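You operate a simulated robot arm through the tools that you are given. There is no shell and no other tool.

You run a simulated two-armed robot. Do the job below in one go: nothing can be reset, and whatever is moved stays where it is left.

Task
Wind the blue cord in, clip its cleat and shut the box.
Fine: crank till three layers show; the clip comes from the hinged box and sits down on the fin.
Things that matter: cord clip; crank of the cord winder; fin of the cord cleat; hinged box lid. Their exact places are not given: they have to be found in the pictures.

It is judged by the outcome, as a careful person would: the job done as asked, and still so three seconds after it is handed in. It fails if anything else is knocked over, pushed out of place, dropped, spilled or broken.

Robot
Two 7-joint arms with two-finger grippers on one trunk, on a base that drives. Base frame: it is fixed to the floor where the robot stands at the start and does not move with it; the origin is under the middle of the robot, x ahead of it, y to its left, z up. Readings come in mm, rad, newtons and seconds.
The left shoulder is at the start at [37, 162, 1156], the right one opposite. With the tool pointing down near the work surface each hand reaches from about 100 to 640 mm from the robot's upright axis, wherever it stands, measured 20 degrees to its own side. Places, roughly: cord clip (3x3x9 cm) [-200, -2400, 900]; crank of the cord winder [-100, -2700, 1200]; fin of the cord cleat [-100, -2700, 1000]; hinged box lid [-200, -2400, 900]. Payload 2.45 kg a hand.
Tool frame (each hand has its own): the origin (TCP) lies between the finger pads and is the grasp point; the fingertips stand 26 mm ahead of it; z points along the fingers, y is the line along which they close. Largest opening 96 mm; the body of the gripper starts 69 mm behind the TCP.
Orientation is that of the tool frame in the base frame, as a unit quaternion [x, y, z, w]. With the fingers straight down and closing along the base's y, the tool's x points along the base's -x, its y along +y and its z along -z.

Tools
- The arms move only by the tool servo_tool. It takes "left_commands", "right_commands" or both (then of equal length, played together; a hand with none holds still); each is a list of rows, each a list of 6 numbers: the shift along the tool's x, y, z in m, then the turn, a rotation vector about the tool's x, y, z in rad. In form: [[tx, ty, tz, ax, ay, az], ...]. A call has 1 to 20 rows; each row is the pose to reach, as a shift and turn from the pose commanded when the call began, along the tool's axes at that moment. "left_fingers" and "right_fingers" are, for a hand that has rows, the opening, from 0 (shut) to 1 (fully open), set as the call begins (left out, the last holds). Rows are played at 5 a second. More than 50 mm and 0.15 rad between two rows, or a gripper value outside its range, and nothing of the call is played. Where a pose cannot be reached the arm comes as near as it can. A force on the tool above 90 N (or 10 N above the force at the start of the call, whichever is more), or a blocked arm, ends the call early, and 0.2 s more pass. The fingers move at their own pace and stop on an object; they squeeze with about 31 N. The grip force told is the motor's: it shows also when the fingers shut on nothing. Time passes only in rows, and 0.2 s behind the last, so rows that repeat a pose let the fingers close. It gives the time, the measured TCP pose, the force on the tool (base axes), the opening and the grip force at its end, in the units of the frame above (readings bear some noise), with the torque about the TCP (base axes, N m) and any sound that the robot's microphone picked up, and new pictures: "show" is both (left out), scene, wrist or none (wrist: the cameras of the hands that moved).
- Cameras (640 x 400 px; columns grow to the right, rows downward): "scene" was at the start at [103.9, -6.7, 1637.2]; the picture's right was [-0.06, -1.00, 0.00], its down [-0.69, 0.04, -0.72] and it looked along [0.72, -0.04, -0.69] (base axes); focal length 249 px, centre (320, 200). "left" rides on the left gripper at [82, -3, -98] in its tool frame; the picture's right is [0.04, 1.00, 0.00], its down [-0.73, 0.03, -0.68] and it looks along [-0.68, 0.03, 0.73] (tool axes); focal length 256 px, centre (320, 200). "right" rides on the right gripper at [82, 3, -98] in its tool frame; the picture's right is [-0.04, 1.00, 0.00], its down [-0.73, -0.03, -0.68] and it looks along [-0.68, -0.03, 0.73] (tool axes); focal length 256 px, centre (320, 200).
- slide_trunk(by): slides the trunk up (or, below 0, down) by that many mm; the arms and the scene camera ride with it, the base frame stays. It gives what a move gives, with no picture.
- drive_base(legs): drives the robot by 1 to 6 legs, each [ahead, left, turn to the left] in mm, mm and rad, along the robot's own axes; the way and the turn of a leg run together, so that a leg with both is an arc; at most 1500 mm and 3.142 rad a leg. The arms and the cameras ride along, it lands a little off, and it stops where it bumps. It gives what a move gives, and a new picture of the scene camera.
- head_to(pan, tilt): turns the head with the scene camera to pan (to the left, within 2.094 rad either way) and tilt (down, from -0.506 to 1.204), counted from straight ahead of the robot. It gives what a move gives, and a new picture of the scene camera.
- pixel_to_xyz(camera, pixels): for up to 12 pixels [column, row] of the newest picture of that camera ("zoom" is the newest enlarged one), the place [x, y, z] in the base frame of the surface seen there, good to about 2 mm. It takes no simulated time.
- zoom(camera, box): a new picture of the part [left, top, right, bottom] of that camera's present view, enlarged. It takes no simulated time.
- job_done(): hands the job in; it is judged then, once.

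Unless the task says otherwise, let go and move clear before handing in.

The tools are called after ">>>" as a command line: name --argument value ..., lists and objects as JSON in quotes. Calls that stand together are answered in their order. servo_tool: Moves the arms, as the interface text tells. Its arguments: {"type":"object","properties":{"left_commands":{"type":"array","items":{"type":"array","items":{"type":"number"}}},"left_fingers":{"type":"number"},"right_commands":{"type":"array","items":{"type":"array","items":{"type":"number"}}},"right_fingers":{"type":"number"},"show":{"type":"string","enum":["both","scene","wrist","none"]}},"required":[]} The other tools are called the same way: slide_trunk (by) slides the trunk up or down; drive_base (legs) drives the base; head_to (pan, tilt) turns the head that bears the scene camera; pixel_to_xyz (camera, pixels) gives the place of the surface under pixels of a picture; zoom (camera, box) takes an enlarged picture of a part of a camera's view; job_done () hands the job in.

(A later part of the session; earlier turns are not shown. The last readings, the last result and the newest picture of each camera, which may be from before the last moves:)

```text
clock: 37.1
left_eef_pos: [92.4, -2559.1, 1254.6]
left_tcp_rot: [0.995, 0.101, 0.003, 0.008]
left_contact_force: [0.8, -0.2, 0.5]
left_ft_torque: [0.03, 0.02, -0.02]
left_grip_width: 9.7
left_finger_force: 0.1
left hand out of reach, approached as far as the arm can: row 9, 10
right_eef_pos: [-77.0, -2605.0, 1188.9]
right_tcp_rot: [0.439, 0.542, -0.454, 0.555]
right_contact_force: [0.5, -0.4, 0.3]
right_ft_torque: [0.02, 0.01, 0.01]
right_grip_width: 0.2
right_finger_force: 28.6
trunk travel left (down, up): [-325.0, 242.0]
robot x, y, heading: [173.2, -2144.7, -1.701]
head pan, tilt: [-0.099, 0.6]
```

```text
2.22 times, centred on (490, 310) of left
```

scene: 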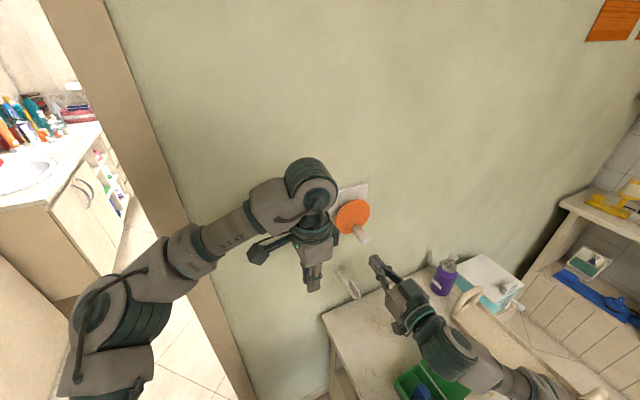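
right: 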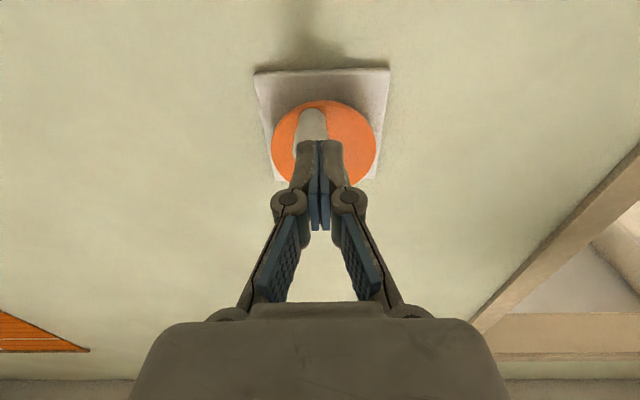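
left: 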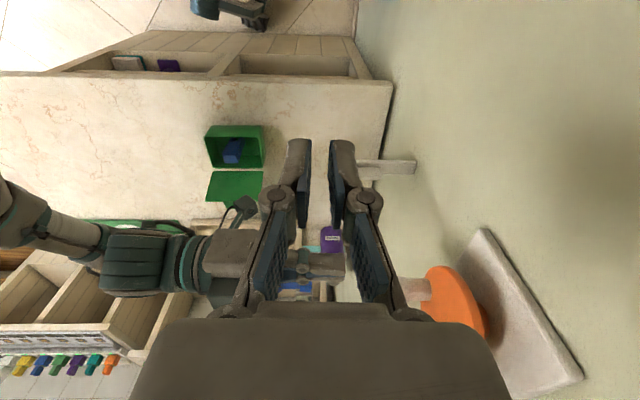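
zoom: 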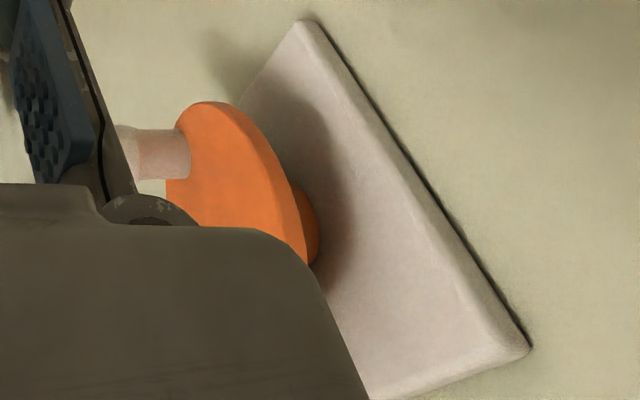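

Behind the disc there is only a bare orange hub and no cord. I'll shift the left hand slightly away for clearance, open the right fingers and measure where the knob now is.

>>> servo_tool --left_commands '[[0.03, 0, -0.01, 0, 0, 0], [0.05, 0, -0.01, 0, 0, 0], [0.05, 0, -0.01, 0, 0, 0]]' --right_commands '[[0.01, 0, 0, 0, 0, 0], [0.02, 0, 0, 0, 0, 0], [0.02, 0, 0, 0, 0, 0]]' --right_fingers 0.6

>>> zoom --camera "scene" --box '[310, 170, 390, 260]'

>>> zoom --camera "right" --box '[230, 30, 410, 210]'

```text
clock: 37.9
left_eef_pos: [141.5, -2548.0, 1268.5]
left_tcp_rot: [0.995, 0.1, 0.004, 0.009]
left_contact_force: [0.7, -0.3, -0.2]
left_ft_torque: [-0.02, 0.0, 0.01]
left_grip_width: 9.7
left_finger_force: 0.0
right_eef_pos: [-76.8, -2606.3, 1170.0]
right_tcp_rot: [0.438, 0.542, -0.454, 0.555]
right_contact_force: [0.0, 0.4, 0.5]
right_ft_torque: [0.0, 0.01, 0.02]
right_grip_width: 57.7
right_finger_force: 0.1
trunk travel left (down, up): [-325.0, 242.0]
robot x, y, heading: [170.2, -2144.8, -1.705]
head pan, tilt: [-0.099, 0.6]
```

scene: 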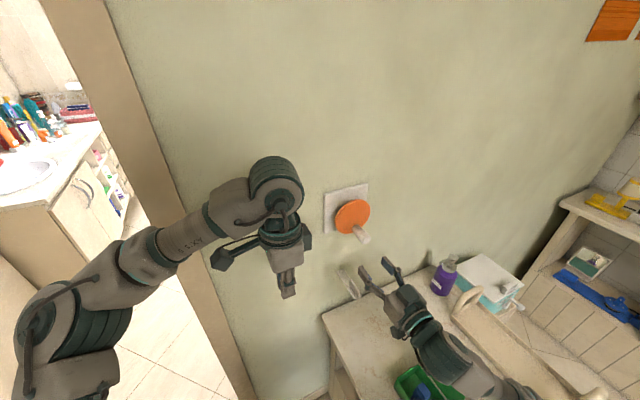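
right: 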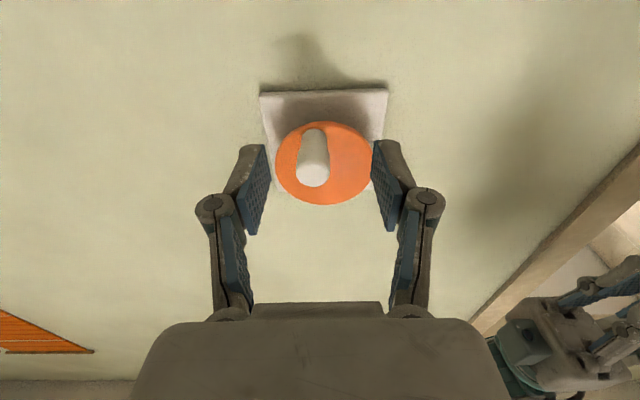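
left: 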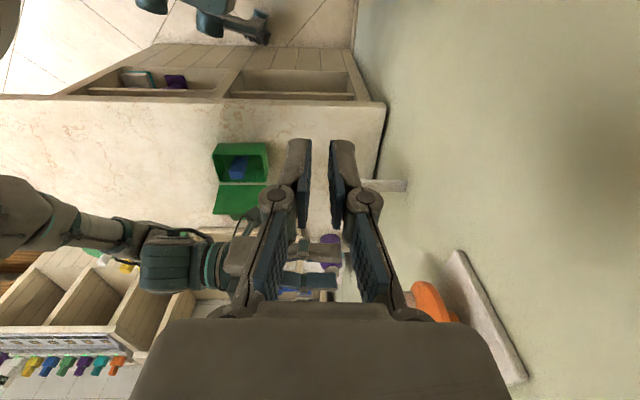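

```text
4.44 times, centred on (350, 215) of scene
```

zoom: 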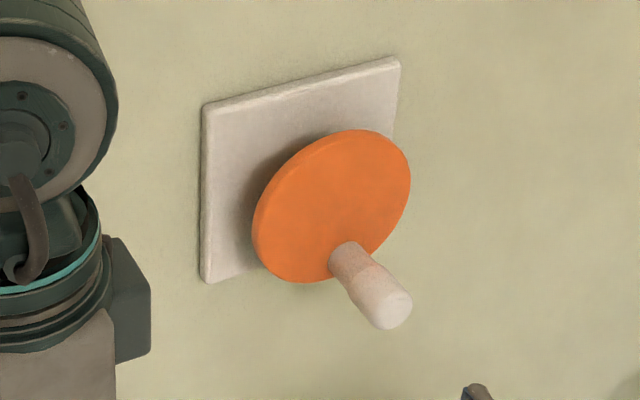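

```text
2.22 times, centred on (320, 120) of right
```

zoom: 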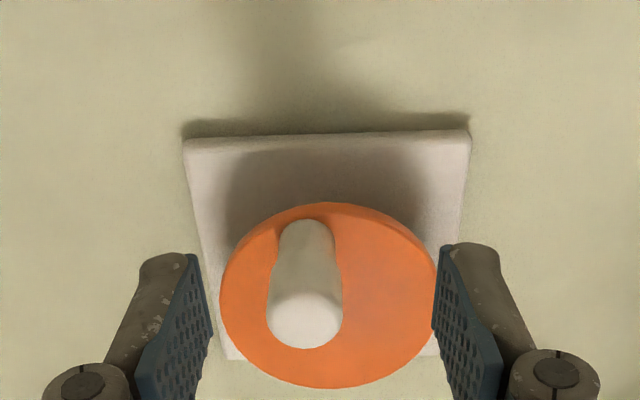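

The knob's end face is at (308,325) in the right zoom. I'll get its exact place.

>>> pixel_to_xyz --camera "zoom" --pixels '[[308, 322], [308, 300], [275, 320], [340, 320], [308, 345]]'

>>> pixel_to_xyz --camera "scene" --pixels '[[366, 240], [360, 231], [356, 236]]'

```text
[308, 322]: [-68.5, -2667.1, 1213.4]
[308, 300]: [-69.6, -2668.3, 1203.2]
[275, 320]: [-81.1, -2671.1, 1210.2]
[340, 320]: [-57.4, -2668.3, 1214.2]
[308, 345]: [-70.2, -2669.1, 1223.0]
```

```text
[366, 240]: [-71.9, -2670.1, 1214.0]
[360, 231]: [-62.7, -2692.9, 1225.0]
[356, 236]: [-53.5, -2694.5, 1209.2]
```

The knob is now centred at about [-69,-2668.5,1213], so the crank stands near 78 degrees with a true radius of about 38.5 mm. I'll line up, advance and grip again.

>>> servo_tool --right_commands '[[-0.022, -0.003, 0, 0, 0.028, 0], [-0.043, -0.005, 0, 0, 0.028, 0], [-0.042, -0.005, 0.037, 0, 0.028, 0], [-0.041, -0.005, 0.073, 0, 0.028, 0], [-0.041, -0.005, 0.073, 0, 0.028, 0]]' --show "wrist"

>>> servo_tool --right_commands '[[0, 0, 0, 0, 0, 0], [0, 0, 0, 0, 0, 0], [0, 0, 0, 0, 0, 0]]' --right_fingers 0 --show "wrist"

```text
clock: 39.1
left_eef_pos: [142.8, -2546.9, 1269.2]
left_tcp_rot: [0.995, 0.101, 0.003, 0.009]
left_contact_force: [0.1, -0.5, 0.1]
left_ft_torque: [-0.02, 0.0, -0.01]
left_grip_width: 9.6
left_finger_force: 0.1
right_eef_pos: [-67.0, -2676.1, 1214.1]
right_tcp_rot: [0.444, 0.55, -0.448, 0.547]
right_contact_force: [0.3, 0.5, -0.2]
right_ft_torque: [-0.02, 0.0, 0.0]
right_grip_width: 57.6
right_finger_force: 0.1
trunk travel left (down, up): [-325.0, 242.0]
robot x, y, heading: [169.7, -2145.4, -1.7]
head pan, tilt: [-0.099, 0.6]
```

right: 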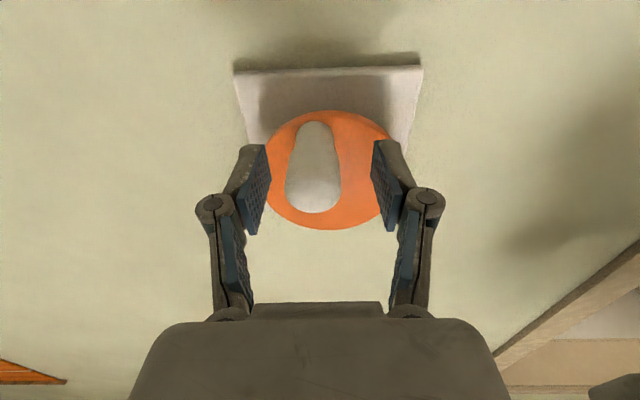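

```text
clock: 39.9
left_eef_pos: [142.3, -2548.4, 1269.4]
left_tcp_rot: [0.995, 0.101, 0.005, 0.008]
left_contact_force: [0.3, 0.7, 0.1]
left_ft_torque: [0.0, 0.0, -0.02]
left_grip_width: 9.5
left_finger_force: 0.0
right_eef_pos: [-67.7, -2676.5, 1213.4]
right_tcp_rot: [0.446, 0.549, -0.448, 0.547]
right_contact_force: [-2.0, -0.9, -1.6]
right_ft_torque: [0.16, -0.07, -0.2]
right_grip_width: 26.9
right_finger_force: 44.9
trunk travel left (down, up): [-325.0, 242.0]
robot x, y, heading: [172.6, -2145.6, -1.703]
head pan, tilt: [-0.099, 0.6]
```

right: 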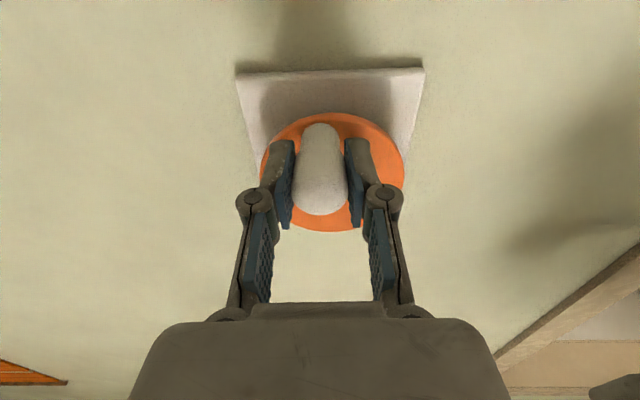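

The grip is firm and centred again at 26.9 mm. I'll crank on clockwise in slower 9-degree steps.

>>> servo_tool --right_commands '[[0.0011, 0.0061, 0, 0, 0, 0], [0.001, 0.0121, 0, 0, 0, 0], [-0.0001, 0.018, 0, 0, 0, 0], [-0.0021, 0.0237, 0, 0, 0, 0], [-0.005, 0.029, 0, 0, 0, 0], [-0.0086, 0.0337, 0, 0, 0, 0], [-0.013, 0.0379, 0, 0, 0, 0], [-0.018, 0.0413, 0, 0, 0, 0], [-0.0234, 0.0439, 0, 0, 0, 0], [-0.0291, 0.0456, 0, 0, 0, 0], [-0.0351, 0.0463, 0, 0, 0, 0], [-0.0411, 0.0462, 0, 0, 0, 0], [-0.047, 0.0451, 0, 0, 0, 0], [-0.0527, 0.0431, 0, 0, 0, 0], [-0.058, 0.0402, 0, 0, 0, 0], [-0.0627, 0.0366, 0, 0, 0, 0], [-0.0669, 0.0322, 0, 0, 0, 0], [-0.0703, 0.0273, 0, 0, 0, 0], [-0.0729, 0.0218, 0, 0, 0, 0], [-0.0746, 0.0161, 0, 0, 0, 0]]'

>>> zoom --camera "left" --box '[390, 220, 590, 400]'

```text
clock: 44.1
left_eef_pos: [153.9, -2546.6, 1270.2]
left_tcp_rot: [0.995, 0.102, 0.0, 0.008]
left_contact_force: [0.2, 0.5, -0.6]
left_ft_torque: [-0.01, -0.05, -0.01]
left_grip_width: 9.8
left_finger_force: 0.1
right_eef_pos: [-34.1, -2671.3, 1293.8]
right_tcp_rot: [0.436, 0.551, -0.45, 0.551]
right_contact_force: [41.8, -11.1, 33.1]
right_ft_torque: [-0.62, -0.99, 0.12]
right_grip_width: 25.2
right_finger_force: 44.7
trunk travel left (down, up): [-325.0, 242.0]
robot x, y, heading: [166.0, -2141.4, -1.701]
head pan, tilt: [-0.099, 0.6]
```

scene: 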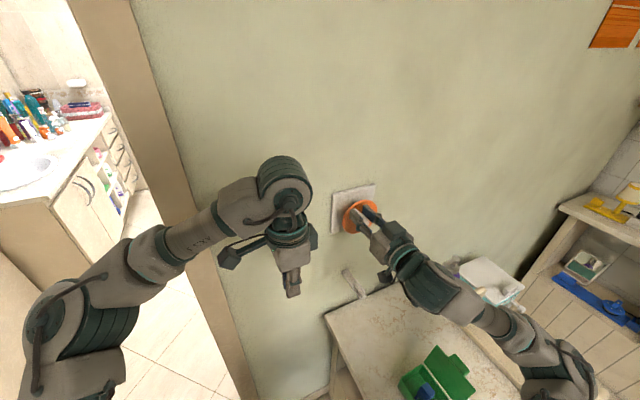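
right: 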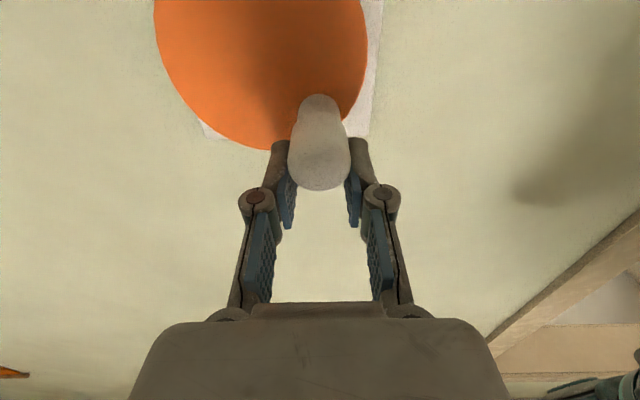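

```text
2.22 times, centred on (490, 310) of left
```

zoom: 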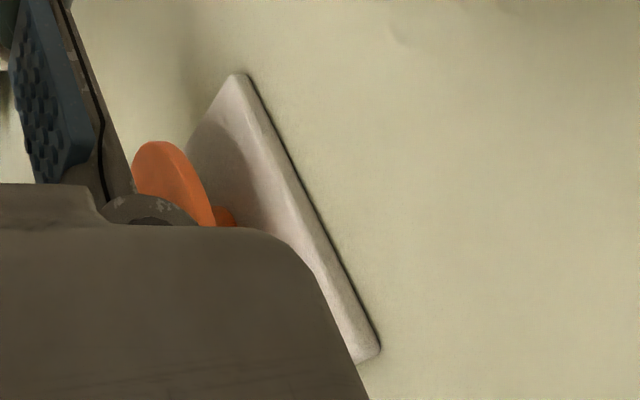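

The knob has slid low in the pads again (hand at z 1294, force 42 N), because the pads only push by friction on the vertical stretches. I'll let go and back off, then push the knob round with the closed fingers used as a peg.

>>> servo_tool --right_commands '[[0, 0, 0, 0, 0, 0], [0, 0, 0, 0, 0, 0], [0, 0, -0.03, 0, 0, 0], [0, 0, -0.06, 0, 0, 0], [0, 0, -0.06, 0, 0, 0]]' --right_fingers 0.6

>>> zoom --camera "scene" --box '[310, 170, 390, 240]'

>>> zoom --camera "right" --box '[200, 0, 440, 180]'

```text
clock: 45.3
left_eef_pos: [143.0, -2547.9, 1267.8]
left_tcp_rot: [0.995, 0.101, 0.004, 0.009]
left_contact_force: [0.2, -1.2, 0.1]
left_ft_torque: [0.02, 0.01, 0.0]
left_grip_width: 9.8
left_finger_force: 0.0
right_eef_pos: [-62.2, -2615.3, 1284.8]
right_tcp_rot: [0.446, 0.55, -0.447, 0.547]
right_contact_force: [0.3, -0.9, 0.1]
right_ft_torque: [0.0, -0.01, -0.01]
right_grip_width: 57.5
right_finger_force: 0.0
trunk travel left (down, up): [-325.0, 242.0]
robot x, y, heading: [164.5, -2143.8, -1.702]
head pan, tilt: [-0.099, 0.6]
```

scene: 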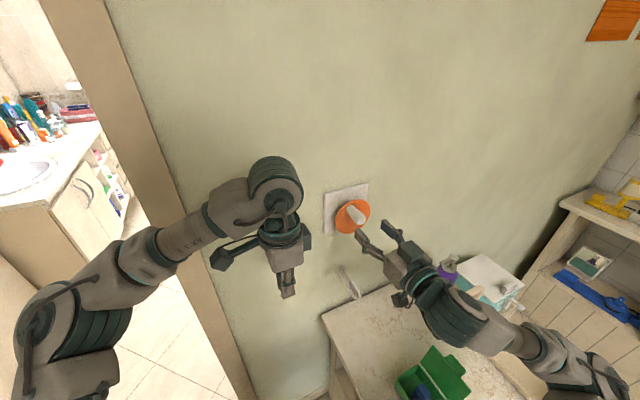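
right: 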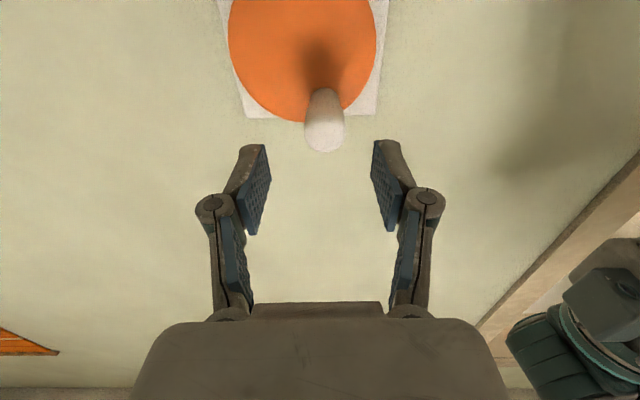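

```text
5.71 times, centred on (350, 205) of scene
```

zoom: 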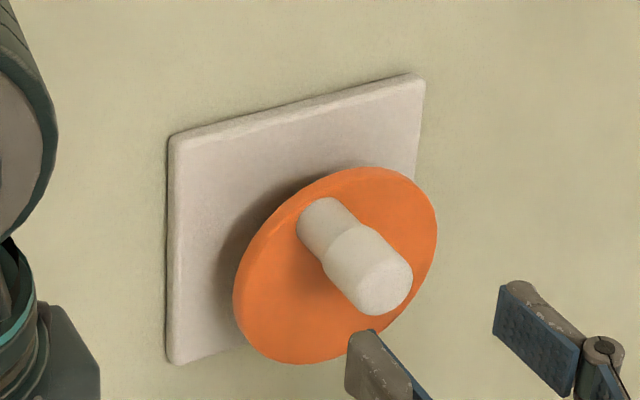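

```text
2.22 times, centred on (320, 90) of right
```

zoom: 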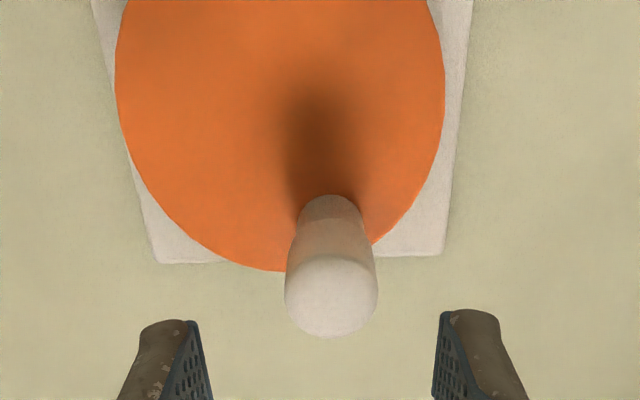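

The knob is now near the top, just left of 12 o'clock. I'll measure it.

>>> pixel_to_xyz --camera "zoom" --pixels '[[331, 298], [331, 315], [300, 298], [362, 298]]'

>>> pixel_to_xyz --camera "scene" --pixels '[[360, 220], [358, 218]]'

```text
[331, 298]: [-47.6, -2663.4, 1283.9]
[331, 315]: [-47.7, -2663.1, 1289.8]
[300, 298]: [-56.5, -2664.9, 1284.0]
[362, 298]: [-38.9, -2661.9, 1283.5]
```

```text
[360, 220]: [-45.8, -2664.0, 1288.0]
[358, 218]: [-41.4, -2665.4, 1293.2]
```

After 1.7 clockwise turns (knob now at 248 degrees) no layer has shown, so I'll try the other way. I'll close the fingers to the right of the knob and push it anticlockwise as a peg, starting by getting into place.

>>> servo_tool --right_commands '[[0, -0.012, 0, 0, 0, 0], [-0.001, -0.025, 0, 0, 0, 0], [-0.001, -0.025, 0.032, 0, 0, 0], [-0.001, -0.025, 0.063, 0, 0, 0], [-0.001, -0.025, 0.063, 0, 0, 0]]' --right_fingers 0

```text
clock: 46.5
left_eef_pos: [144.2, -2547.1, 1269.7]
left_tcp_rot: [0.995, 0.1, 0.004, 0.009]
left_contact_force: [0.1, -0.3, 0.0]
left_ft_torque: [-0.02, -0.03, 0.01]
left_grip_width: 9.8
left_finger_force: 0.1
right_eef_pos: [-72.1, -2679.5, 1289.1]
right_tcp_rot: [0.444, 0.55, -0.448, 0.548]
right_contact_force: [0.9, -0.3, -0.1]
right_ft_torque: [0.01, -0.02, 0.05]
right_grip_width: 0.0
right_finger_force: 28.6
trunk travel left (down, up): [-325.0, 242.0]
robot x, y, heading: [168.8, -2142.7, -1.702]
head pan, tilt: [-0.099, 0.6]
```

scene: 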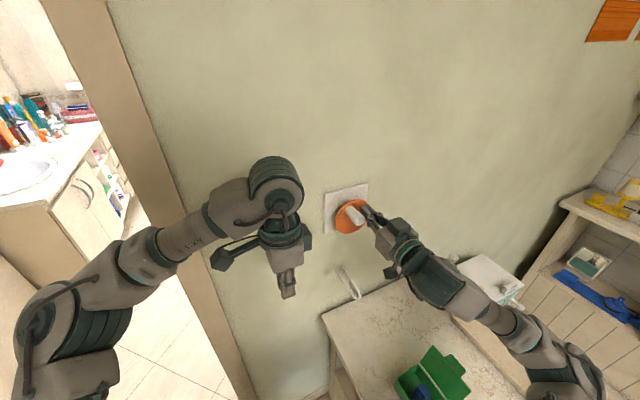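
right: 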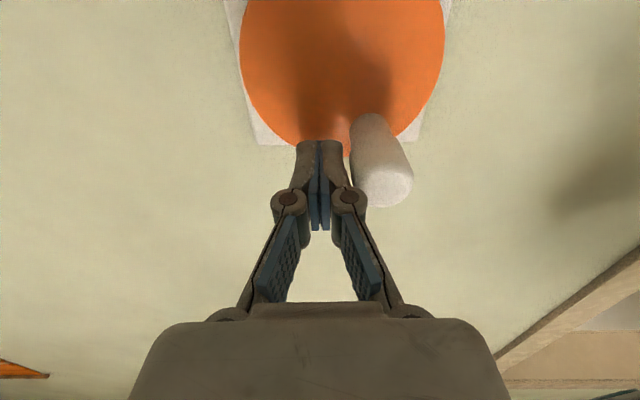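

The closed fingers sit just right of the knob, which shows at (382,175) in the wrist view. I'll push it anticlockwise half a turn.

>>> servo_tool --right_commands '[[-0.0025, 0.0076, 0, 0, 0, 0], [-0.0033, 0.0156, 0, 0, 0, 0], [-0.0025, 0.0236, 0, 0, 0, 0], [0, 0.0312, 0, 0, 0, 0], [0.004, 0.0381, 0, 0, 0, 0], [0.0094, 0.0441, 0, 0, 0, 0], [0.0159, 0.0488, 0, 0, 0, 0], [0.0232, 0.052, 0, 0, 0, 0], [0.031, 0.0537, 0, 0, 0, 0], [0.039, 0.0537, 0, 0, 0, 0], [0.0468, 0.052, 0, 0, 0, 0], [0.0542, 0.0488, 0, 0, 0, 0], [0.0606, 0.0441, 0, 0, 0, 0], [0.066, 0.0381, 0, 0, 0, 0], [0.07, 0.0312, 0, 0, 0, 0]]'

>>> zoom --camera "left" --box '[390, 220, 590, 400]'

```text
clock: 49.7
left_eef_pos: [143.1, -2547.5, 1268.2]
left_tcp_rot: [0.995, 0.101, 0.003, 0.008]
left_contact_force: [1.1, 0.3, 0.5]
left_ft_torque: [0.01, 0.01, -0.02]
left_grip_width: 9.6
left_finger_force: 0.1
right_eef_pos: [-45.1, -2673.5, 1217.8]
right_tcp_rot: [0.445, 0.55, -0.447, 0.548]
right_contact_force: [1.5, 2.2, 1.0]
right_ft_torque: [0.0, 0.01, -0.02]
right_grip_width: 0.2
right_finger_force: 28.6
trunk travel left (down, up): [-325.0, 242.0]
robot x, y, heading: [168.8, -2140.2, -1.7]
head pan, tilt: [-0.099, 0.6]
```

scene: 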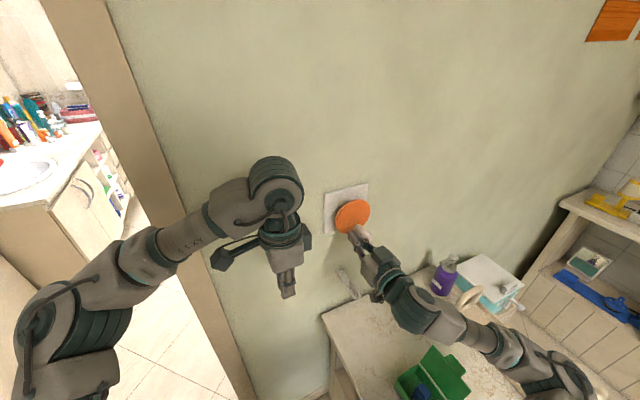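
right: 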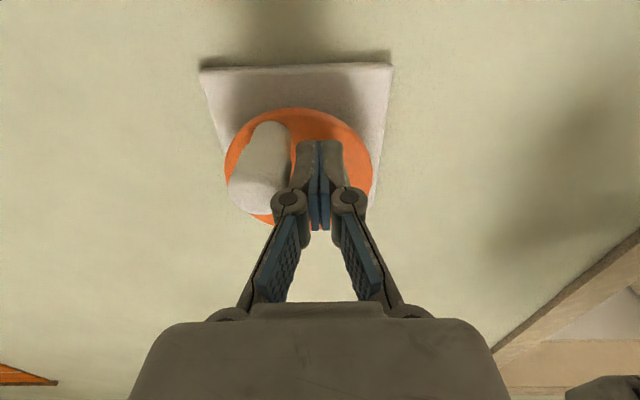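

```text
2.22 times, centred on (490, 310) of left
```

zoom: 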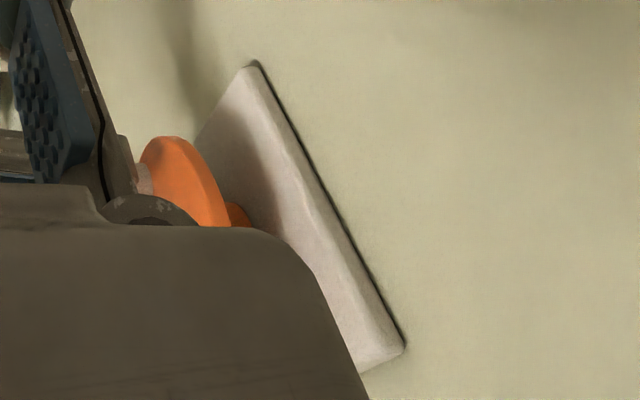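

Pushing like this takes only about 2 N, so the earlier resistance came from the pinching. I'll do a full anticlockwise turn.

>>> servo_tool --right_commands '[[0.0031, -0.0116, 0, 0, 0, 0], [0.0025, -0.0236, 0, 0, 0, 0], [-0.0018, -0.0348, 0, 0, 0, 0], [-0.0094, -0.0441, 0, 0, 0, 0], [-0.0194, -0.0506, 0, 0, 0, 0], [-0.031, -0.0537, 0, 0, 0, 0], [-0.043, -0.0531, 0, 0, 0, 0], [-0.0542, -0.0488, 0, 0, 0, 0], [-0.0635, -0.0412, 0, 0, 0, 0], [-0.07, -0.0312, 0, 0, 0, 0], [-0.0731, -0.0196, 0, 0, 0, 0], [-0.0725, -0.0076, 0, 0, 0, 0], [-0.0682, 0.0036, 0, 0, 0, 0], [-0.0606, 0.0129, 0, 0, 0, 0], [-0.0506, 0.0194, 0, 0, 0, 0], [-0.039, 0.0225, 0, 0, 0, 0], [-0.027, 0.0219, 0, 0, 0, 0], [-0.0159, 0.0176, 0, 0, 0, 0], [-0.0065, 0.01, 0, 0, 0, 0], [0, 0, 0, 0, 0, 0]]'

>>> zoom --camera "left" --box '[390, 220, 590, 400]'

>>> zoom --camera "scene" --box '[310, 170, 390, 240]'

```text
clock: 53.9
left_eef_pos: [142.1, -2548.1, 1269.2]
left_tcp_rot: [0.995, 0.1, 0.003, 0.009]
left_contact_force: [-0.1, -0.4, 0.2]
left_ft_torque: [0.05, -0.02, -0.01]
left_grip_width: 9.4
left_finger_force: 0.1
right_eef_pos: [-42.7, -2675.3, 1216.4]
right_tcp_rot: [0.446, 0.549, -0.447, 0.547]
right_contact_force: [1.1, 0.9, -0.9]
right_ft_torque: [0.01, 0.02, -0.02]
right_grip_width: 0.0
right_finger_force: 28.8
trunk travel left (down, up): [-325.0, 242.0]
robot x, y, heading: [168.4, -2141.5, -1.694]
head pan, tilt: [-0.099, 0.6]
```

scene: 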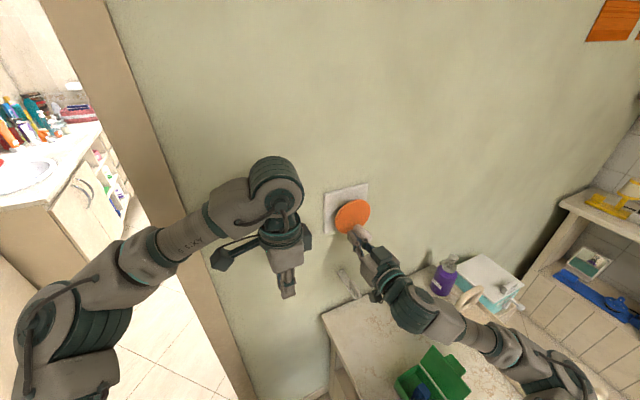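
right: 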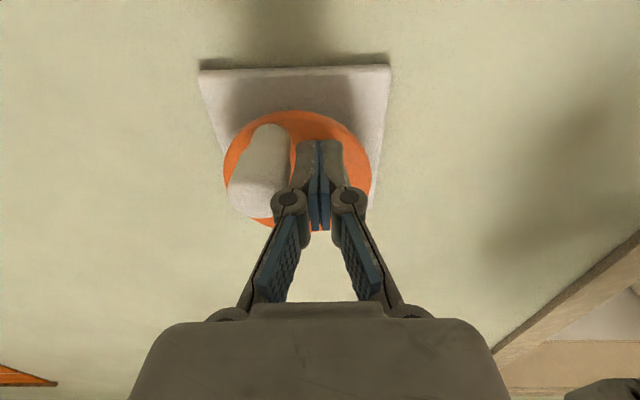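

```text
2.22 times, centred on (490, 310) of left
```

zoom: 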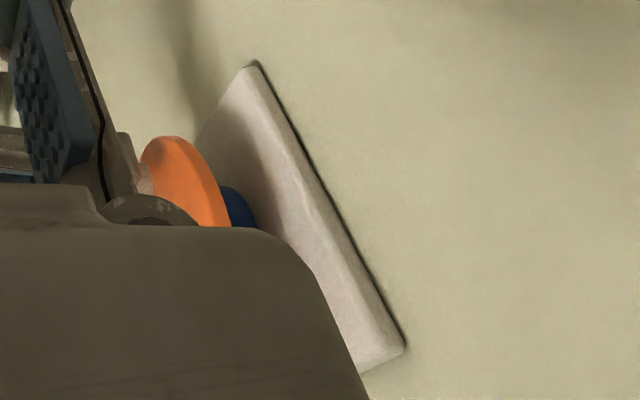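

```text
5.71 times, centred on (350, 205) of scene
```

zoom: 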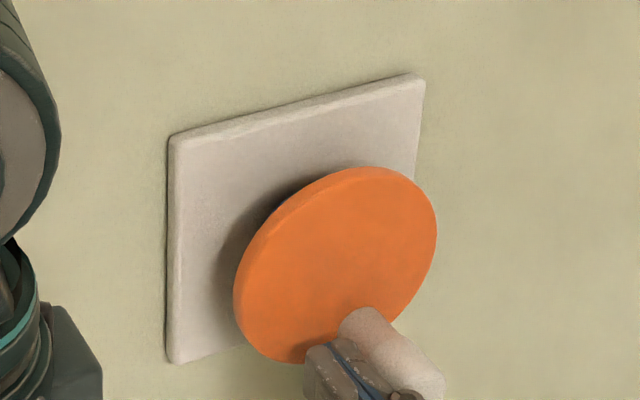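

Blue cord has appeared on the hub behind the disc after the anticlockwise turns, so this is the right direction. I'll tilt the left camera for a clearer view so I can count layers.

>>> servo_tool --left_commands '[[0, 0, -0.01, 0, -0.135, 0], [0, 0, -0.02, 0, -0.27, 0], [0, 0, -0.03, 0, -0.4, 0], [0, 0, -0.03, 0, -0.4, 0]]'

>>> zoom --camera "left" --box '[370, 120, 570, 300]'

```text
clock: 54.9
left_eef_pos: [142.7, -2547.7, 1298.7]
left_tcp_rot: [0.976, 0.096, -0.194, 0.028]
left_contact_force: [0.2, -0.5, 0.8]
left_ft_torque: [0.0, -0.03, -0.01]
left_grip_width: 9.6
left_finger_force: 0.0
right_eef_pos: [-42.3, -2676.1, 1216.8]
right_tcp_rot: [0.445, 0.55, -0.447, 0.547]
right_contact_force: [0.1, 0.8, -0.1]
right_ft_torque: [-0.02, -0.01, -0.03]
right_grip_width: 0.0
right_finger_force: 28.7
trunk travel left (down, up): [-325.0, 242.0]
robot x, y, heading: [170.8, -2147.2, -1.695]
head pan, tilt: [-0.099, 0.6]
```

scene: 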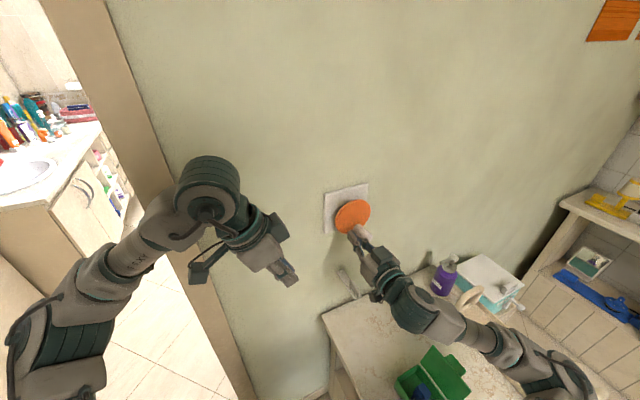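
left: 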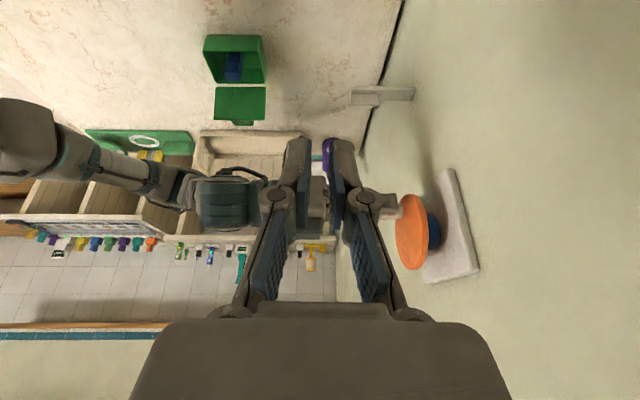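

```text
2.22 times, centred on (470, 210) of left
```

zoom: 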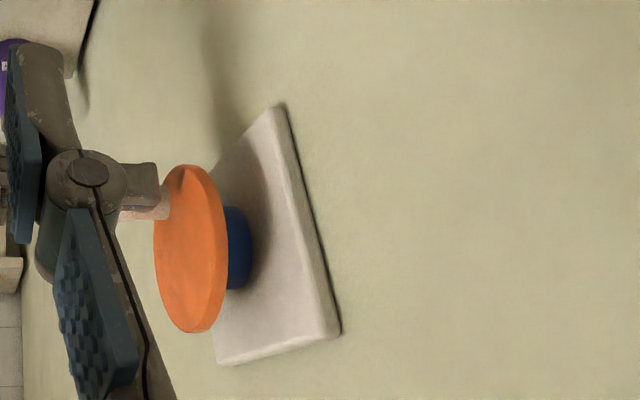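

Now the blue wound ring shows clearly behind the disc at about (433,228), roughly half the disc's diameter: one layer. I'll crank another half turn and compare.

>>> servo_tool --right_commands '[[0.0031, -0.0116, 0, 0, 0, 0], [0.0025, -0.0236, 0, 0, 0, 0], [-0.0018, -0.0348, 0, 0, 0, 0], [-0.0094, -0.0441, 0, 0, 0, 0], [-0.0194, -0.0506, 0, 0, 0, 0], [-0.031, -0.0537, 0, 0, 0, 0], [-0.043, -0.0531, 0, 0, 0, 0], [-0.0542, -0.0488, 0, 0, 0, 0], [-0.0635, -0.0412, 0, 0, 0, 0], [-0.07, -0.0312, 0, 0, 0, 0]]' --show "none"

>>> zoom --camera "left" --box '[370, 170, 490, 290]'

```text
clock: 57.1
left_eef_pos: [144.6, -2548.2, 1299.2]
left_tcp_rot: [0.976, 0.096, -0.194, 0.028]
left_contact_force: [0.3, 0.2, 0.5]
left_ft_torque: [-0.01, 0.04, 0.01]
left_grip_width: 9.5
left_finger_force: 0.1
right_eef_pos: [-74.6, -2681.8, 1288.0]
right_tcp_rot: [0.445, 0.55, -0.449, 0.546]
right_contact_force: [-1.0, -0.7, 0.9]
right_ft_torque: [0.01, 0.0, -0.01]
right_grip_width: 0.0
right_finger_force: 28.3
trunk travel left (down, up): [-325.0, 242.0]
robot x, y, heading: [170.1, -2142.4, -1.703]
head pan, tilt: [-0.099, 0.6]
```

```text
3.33 times, centred on (430, 230) of left
```

zoom: 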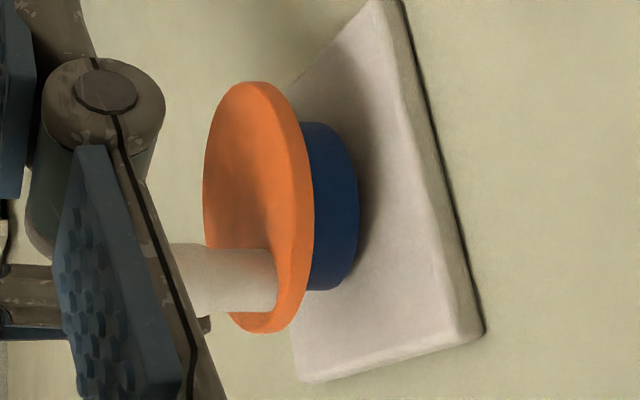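

The ring has grown to about two thirds of the disc's diameter, which suggests a second layer. I'll go another half turn and look.

>>> servo_tool --right_commands '[[-0.0031, 0.0116, 0, 0, 0, 0], [-0.0025, 0.0236, 0, 0, 0, 0], [0.0018, 0.0348, 0, 0, 0, 0], [0.0094, 0.0441, 0, 0, 0, 0], [0.0194, 0.0506, 0, 0, 0, 0], [0.031, 0.0537, 0, 0, 0, 0], [0.043, 0.0531, 0, 0, 0, 0], [0.0541, 0.0488, 0, 0, 0, 0], [0.0635, 0.0412, 0, 0, 0, 0], [0.07, 0.0312, 0, 0, 0, 0]]' --show "none"

>>> zoom --camera "left" --box '[370, 170, 490, 290]'

```text
clock: 59.3
left_eef_pos: [142.9, -2547.7, 1299.4]
left_tcp_rot: [0.976, 0.097, -0.192, 0.028]
left_contact_force: [0.0, -0.4, 0.6]
left_ft_torque: [0.04, 0.01, 0.03]
left_grip_width: 9.8
left_finger_force: 0.0
right_eef_pos: [-43.8, -2675.3, 1216.7]
right_tcp_rot: [0.445, 0.55, -0.447, 0.548]
right_contact_force: [0.9, 0.5, 0.4]
right_ft_torque: [-0.01, 0.01, -0.03]
right_grip_width: 0.0
right_finger_force: 28.8
trunk travel left (down, up): [-325.0, 242.0]
robot x, y, heading: [166.4, -2143.0, -1.705]
head pan, tilt: [-0.099, 0.6]
```

```text
3.33 times, centred on (430, 230) of left
```

zoom: 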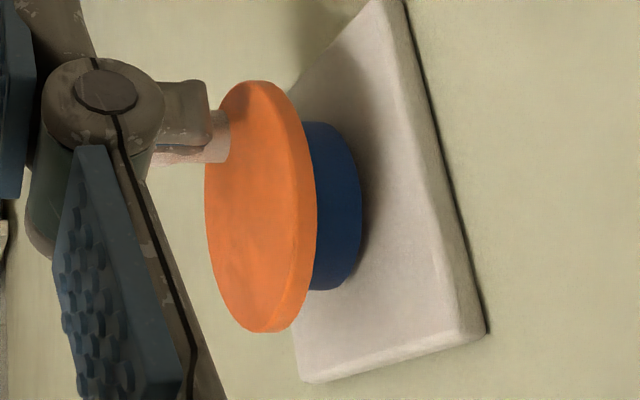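

The ring is unchanged, so it grows in steps and still shows two layers. I'll go another half turn.

>>> servo_tool --right_commands '[[0.0031, -0.0116, 0, 0, 0, 0], [0.0025, -0.0236, 0, 0, 0, 0], [-0.0018, -0.0348, 0, 0, 0, 0], [-0.0094, -0.0441, 0, 0, 0, 0], [-0.0194, -0.0506, 0, 0, 0, 0], [-0.031, -0.0537, 0, 0, 0, 0], [-0.043, -0.0531, 0, 0, 0, 0], [-0.0542, -0.0488, 0, 0, 0, 0], [-0.0635, -0.0412, 0, 0, 0, 0], [-0.07, -0.0312, 0, 0, 0, 0]]' --show "none"

>>> zoom --camera "left" --box '[370, 170, 490, 290]'

```text
clock: 61.5
left_eef_pos: [142.8, -2548.6, 1299.2]
left_tcp_rot: [0.976, 0.097, -0.194, 0.029]
left_contact_force: [-0.7, 0.4, -1.1]
left_ft_torque: [-0.01, 0.02, 0.04]
left_grip_width: 9.8
left_finger_force: 0.0
right_eef_pos: [-74.8, -2679.9, 1288.3]
right_tcp_rot: [0.444, 0.55, -0.447, 0.548]
right_contact_force: [-0.6, -1.3, 0.1]
right_ft_torque: [-0.03, -0.02, -0.01]
right_grip_width: 0.0
right_finger_force: 28.2
trunk travel left (down, up): [-325.0, 242.0]
robot x, y, heading: [166.0, -2144.8, -1.701]
head pan, tilt: [-0.099, 0.6]
```

```text
3.33 times, centred on (430, 230) of left
```

zoom: 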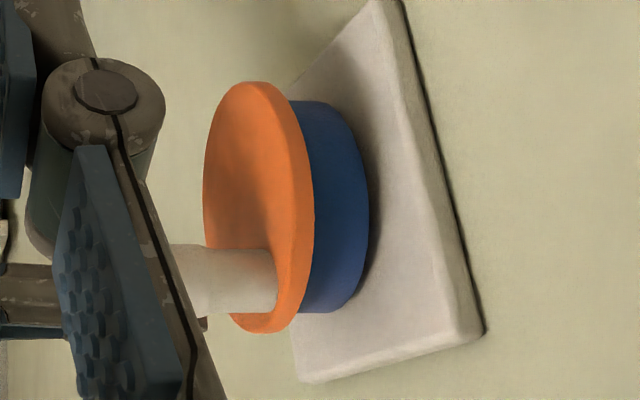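

The ring has stepped up to about 0.85 of the disc diameter, going bare hub, then 0.51, 0.67 and 0.85, so three layers now show. I'll add a small 36-degree margin and back the right hand away from the knob.

>>> servo_tool --right_commands '[[-0.0031, 0.0116, 0, 0, 0, 0], [-0.0025, 0.0236, 0, 0, 0, 0], [-0.0025, 0.0236, 0, 0, 0, 0], [-0.0025, 0.0156, 0, 0, 0, 0], [-0.0025, 0.0156, -0.04, 0, 0, 0], [-0.0025, 0.0156, -0.075, 0, 0, 0]]'

>>> zoom --camera "left" --box '[370, 170, 490, 290]'

>>> zoom --camera "scene" --box '[310, 170, 390, 240]'

```text
clock: 62.9
left_eef_pos: [142.7, -2546.0, 1300.1]
left_tcp_rot: [0.976, 0.096, -0.194, 0.029]
left_contact_force: [-0.5, -0.6, 1.0]
left_ft_torque: [-0.03, -0.02, 0.01]
left_grip_width: 9.8
left_finger_force: 0.0
right_eef_pos: [-75.2, -2601.8, 1290.7]
right_tcp_rot: [0.445, 0.549, -0.447, 0.548]
right_contact_force: [-0.8, -0.1, -0.4]
right_ft_torque: [0.01, 0.0, 0.02]
right_grip_width: 0.0
right_finger_force: 28.7
trunk travel left (down, up): [-325.0, 242.0]
robot x, y, heading: [173.1, -2144.1, -1.701]
head pan, tilt: [-0.099, 0.6]
```

scene: 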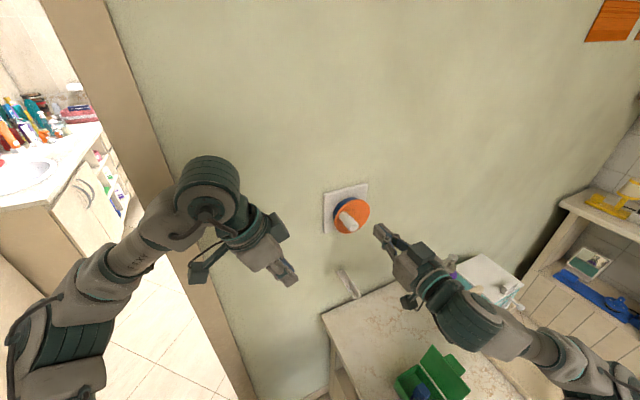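
right: 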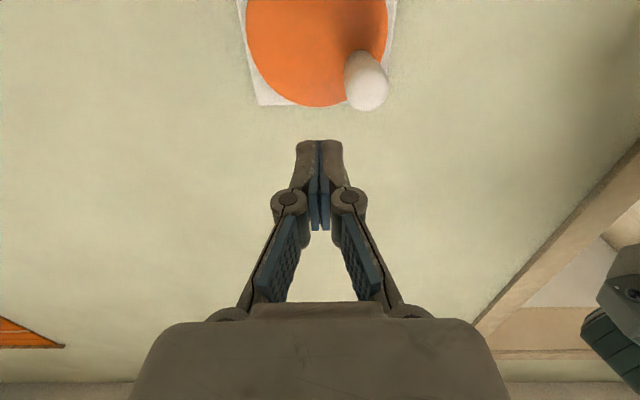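

```text
3.33 times, centred on (430, 230) of left
```

zoom: 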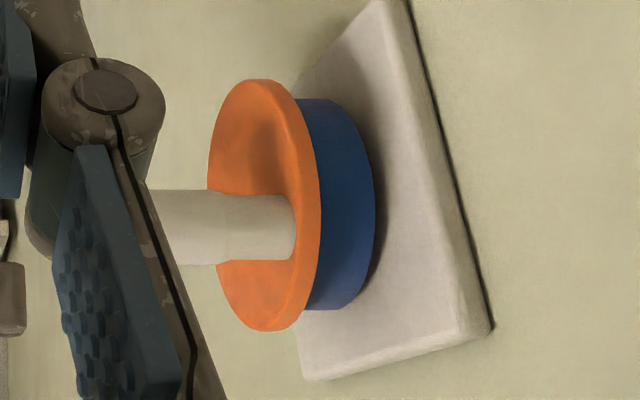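

```text
5.71 times, centred on (350, 205) of scene
```

zoom: 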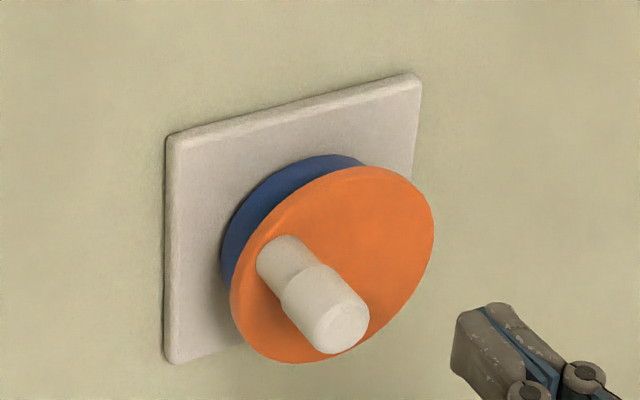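

The knob now rests upper left and the wide blue winding stays visible. Next I'll measure the cleat and its fin, and the clip in the box.

>>> zoom --camera "scene" --box '[320, 250, 380, 310]'

```text
6.67 times, centred on (350, 280) of scene
```

zoom: 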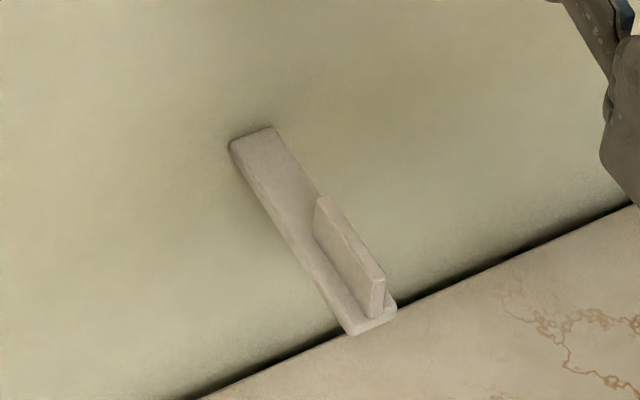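

>>> pixel_to_xyz --camera "zoom" --pixels '[[325, 204], [378, 277], [350, 240], [370, 300], [372, 318], [388, 310], [350, 328], [250, 140], [270, 180], [300, 170], [320, 240], [345, 265]]'

>>> zoom --camera "scene" --box '[380, 335, 480, 400]'

```text
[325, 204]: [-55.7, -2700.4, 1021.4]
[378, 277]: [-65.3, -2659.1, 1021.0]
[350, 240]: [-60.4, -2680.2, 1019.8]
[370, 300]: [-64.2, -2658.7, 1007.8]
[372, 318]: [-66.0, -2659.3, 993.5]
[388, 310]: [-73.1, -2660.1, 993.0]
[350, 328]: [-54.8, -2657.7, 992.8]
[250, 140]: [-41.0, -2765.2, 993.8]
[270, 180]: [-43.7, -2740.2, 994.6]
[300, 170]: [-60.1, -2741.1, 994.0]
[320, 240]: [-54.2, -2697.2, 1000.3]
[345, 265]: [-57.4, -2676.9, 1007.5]
```

```text
6.15 times, centred on (430, 368) of scene
```

zoom: 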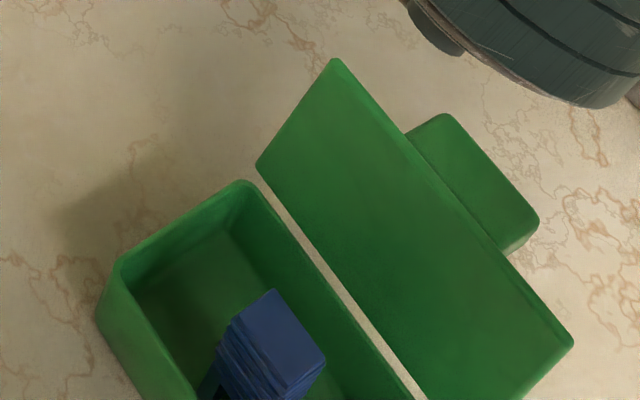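

The fin runs along the wall normal at u≈595, from v≈2593 to 2635, with its top at z 1021 and base at 993. I'll aim the head at the box for a close view of the clip.

>>> head_to --pan -0.55 --tilt 0.95

```text
clock: 63.8
left_eef_pos: [143.1, -2548.3, 1298.9]
left_tcp_rot: [0.976, 0.097, -0.194, 0.028]
left_contact_force: [0.2, -0.9, 0.7]
left_ft_torque: [0.0, 0.0, -0.02]
left_grip_width: 9.7
left_finger_force: 0.0
right_eef_pos: [-73.9, -2603.7, 1292.3]
right_tcp_rot: [0.444, 0.551, -0.447, 0.548]
right_contact_force: [-0.8, -0.9, 0.3]
right_ft_torque: [0.01, 0.0, 0.04]
right_grip_width: 0.1
right_finger_force: 28.9
trunk travel left (down, up): [-325.0, 242.0]
robot x, y, heading: [169.5, -2142.5, -1.7]
head pan, tilt: [-0.55, 0.949]
```

scene: 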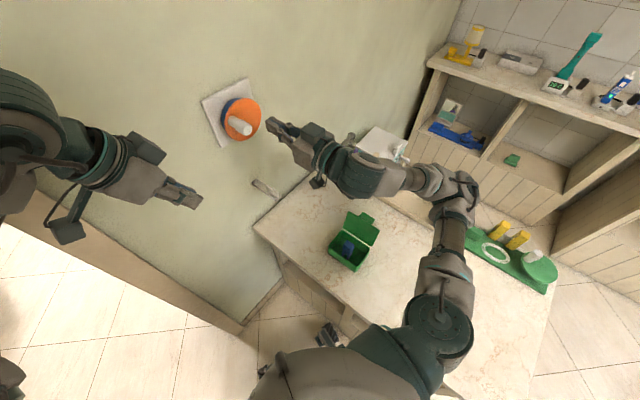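

The box with the clip shows clearly at (352,243). I'll zoom in on it.

>>> zoom --camera "scene" --box '[315, 200, 395, 280]'

```text
5.00 times, centred on (355, 240) of scene
```

zoom: 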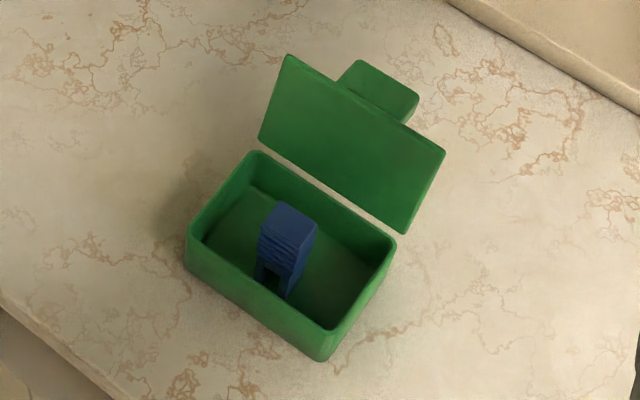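

>>> pixel_to_xyz --camera "zoom" --pixels '[[283, 206], [314, 224], [264, 226], [298, 244], [289, 224], [255, 153], [394, 238], [188, 240], [325, 335], [288, 58], [442, 152], [405, 230]]'

>>> pixel_to_xyz --camera "zoom" --pixels '[[230, 215], [350, 290], [265, 150], [360, 65], [415, 95], [400, 118], [260, 275], [280, 290], [320, 350], [205, 280], [262, 140], [340, 130]]'

```text
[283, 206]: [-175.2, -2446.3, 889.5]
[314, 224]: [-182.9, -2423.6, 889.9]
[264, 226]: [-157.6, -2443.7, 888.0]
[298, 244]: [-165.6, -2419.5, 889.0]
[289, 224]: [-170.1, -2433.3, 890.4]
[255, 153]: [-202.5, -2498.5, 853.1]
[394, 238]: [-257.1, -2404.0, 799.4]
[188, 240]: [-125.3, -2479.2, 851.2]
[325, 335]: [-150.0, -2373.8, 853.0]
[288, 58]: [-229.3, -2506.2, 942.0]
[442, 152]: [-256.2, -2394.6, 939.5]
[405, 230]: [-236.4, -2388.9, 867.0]
```

```text
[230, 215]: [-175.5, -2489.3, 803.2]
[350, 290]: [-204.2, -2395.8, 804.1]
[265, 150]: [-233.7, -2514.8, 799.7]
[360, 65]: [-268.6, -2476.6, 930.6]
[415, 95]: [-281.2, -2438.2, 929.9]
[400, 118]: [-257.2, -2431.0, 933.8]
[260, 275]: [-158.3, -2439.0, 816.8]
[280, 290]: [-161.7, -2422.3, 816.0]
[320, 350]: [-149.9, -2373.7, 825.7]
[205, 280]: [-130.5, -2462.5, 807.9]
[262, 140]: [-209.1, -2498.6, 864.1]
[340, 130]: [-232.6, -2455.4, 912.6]
```

The clip's top is centred at about [-170,-2433,889.5], and the box is about 80 by 110 mm with its lid open on the far side. I'll zoom closer on the clip to see which way its slot runs.

>>> zoom --camera "scene" --box '[340, 232, 368, 262]'

```text
13.33 times, centred on (354, 247) of scene
```

zoom: 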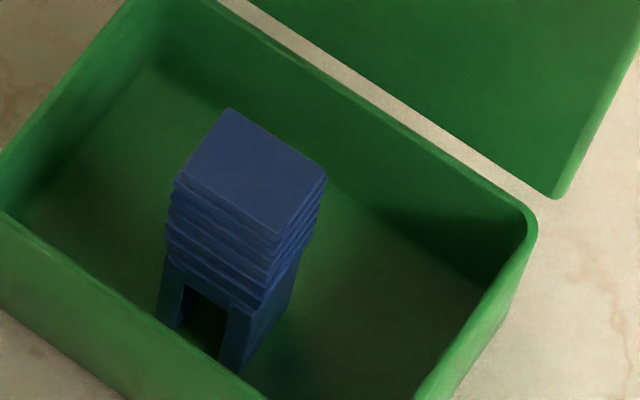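

The slot runs from left to right (along u), its opening showing in the clip's left face, so the clip must be turned 90 degrees to straddle the fin. I'll tuck the left hand aside and back the base off 130 mm, so the right arm isn't folded tight over the box.

>>> servo_tool --left_commands '[[0.032, 0, -0.0136, 0, 0.1, 0], [0.0645, 0, -0.0272, 0, 0.2, 0], [0.097, 0, -0.041, 0, 0.3, 0], [0.129, 0, -0.0545, 0, 0.4, 0], [0.129, 0, -0.0545, 0, 0.4, 0]]' --show "none"

>>> drive_base --legs '[[-123, -42, 0]]'

```text
clock: 65.0
left_eef_pos: [268.6, -2501.5, 1285.6]
left_tcp_rot: [0.995, 0.102, 0.004, 0.008]
left_contact_force: [0.2, 0.5, 1.1]
left_ft_torque: [0.02, -0.01, 0.01]
left_grip_width: 9.7
left_finger_force: 0.1
left hand out of reach, approached as far as the arm can: row 3, 4, 5
right_eef_pos: [-74.7, -2603.0, 1290.6]
right_tcp_rot: [0.446, 0.55, -0.447, 0.547]
right_contact_force: [0.3, 0.2, 0.8]
right_ft_torque: [0.01, 0.01, 0.05]
right_grip_width: 0.0
right_finger_force: 28.1
trunk travel left (down, up): [-325.0, 242.0]
robot x, y, heading: [168.1, -2143.8, -1.702]
head pan, tilt: [-0.55, 0.949]
```

```text
clock: 66.3
left_eef_pos: [255.5, -2374.8, 1284.3]
left_tcp_rot: [0.995, 0.102, -0.001, 0.007]
left_contact_force: [0.0, 0.1, -0.2]
left_ft_torque: [-0.02, 0.02, 0.0]
left_grip_width: 9.7
left_finger_force: 0.0
right_eef_pos: [-87.8, -2477.3, 1290.3]
right_tcp_rot: [0.443, 0.553, -0.449, 0.544]
right_contact_force: [-0.9, 0.5, 0.0]
right_ft_torque: [0.03, -0.02, 0.01]
right_grip_width: 0.3
right_finger_force: 28.0
trunk travel left (down, up): [-325.0, 242.0]
robot x, y, heading: [150.3, -2016.3, -1.7]
head pan, tilt: [-0.55, 0.949]
```

scene: 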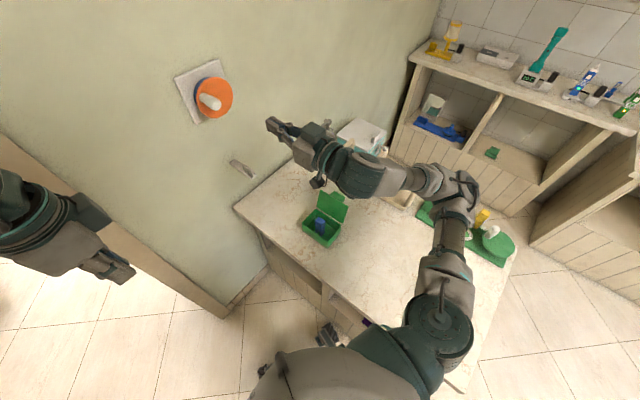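

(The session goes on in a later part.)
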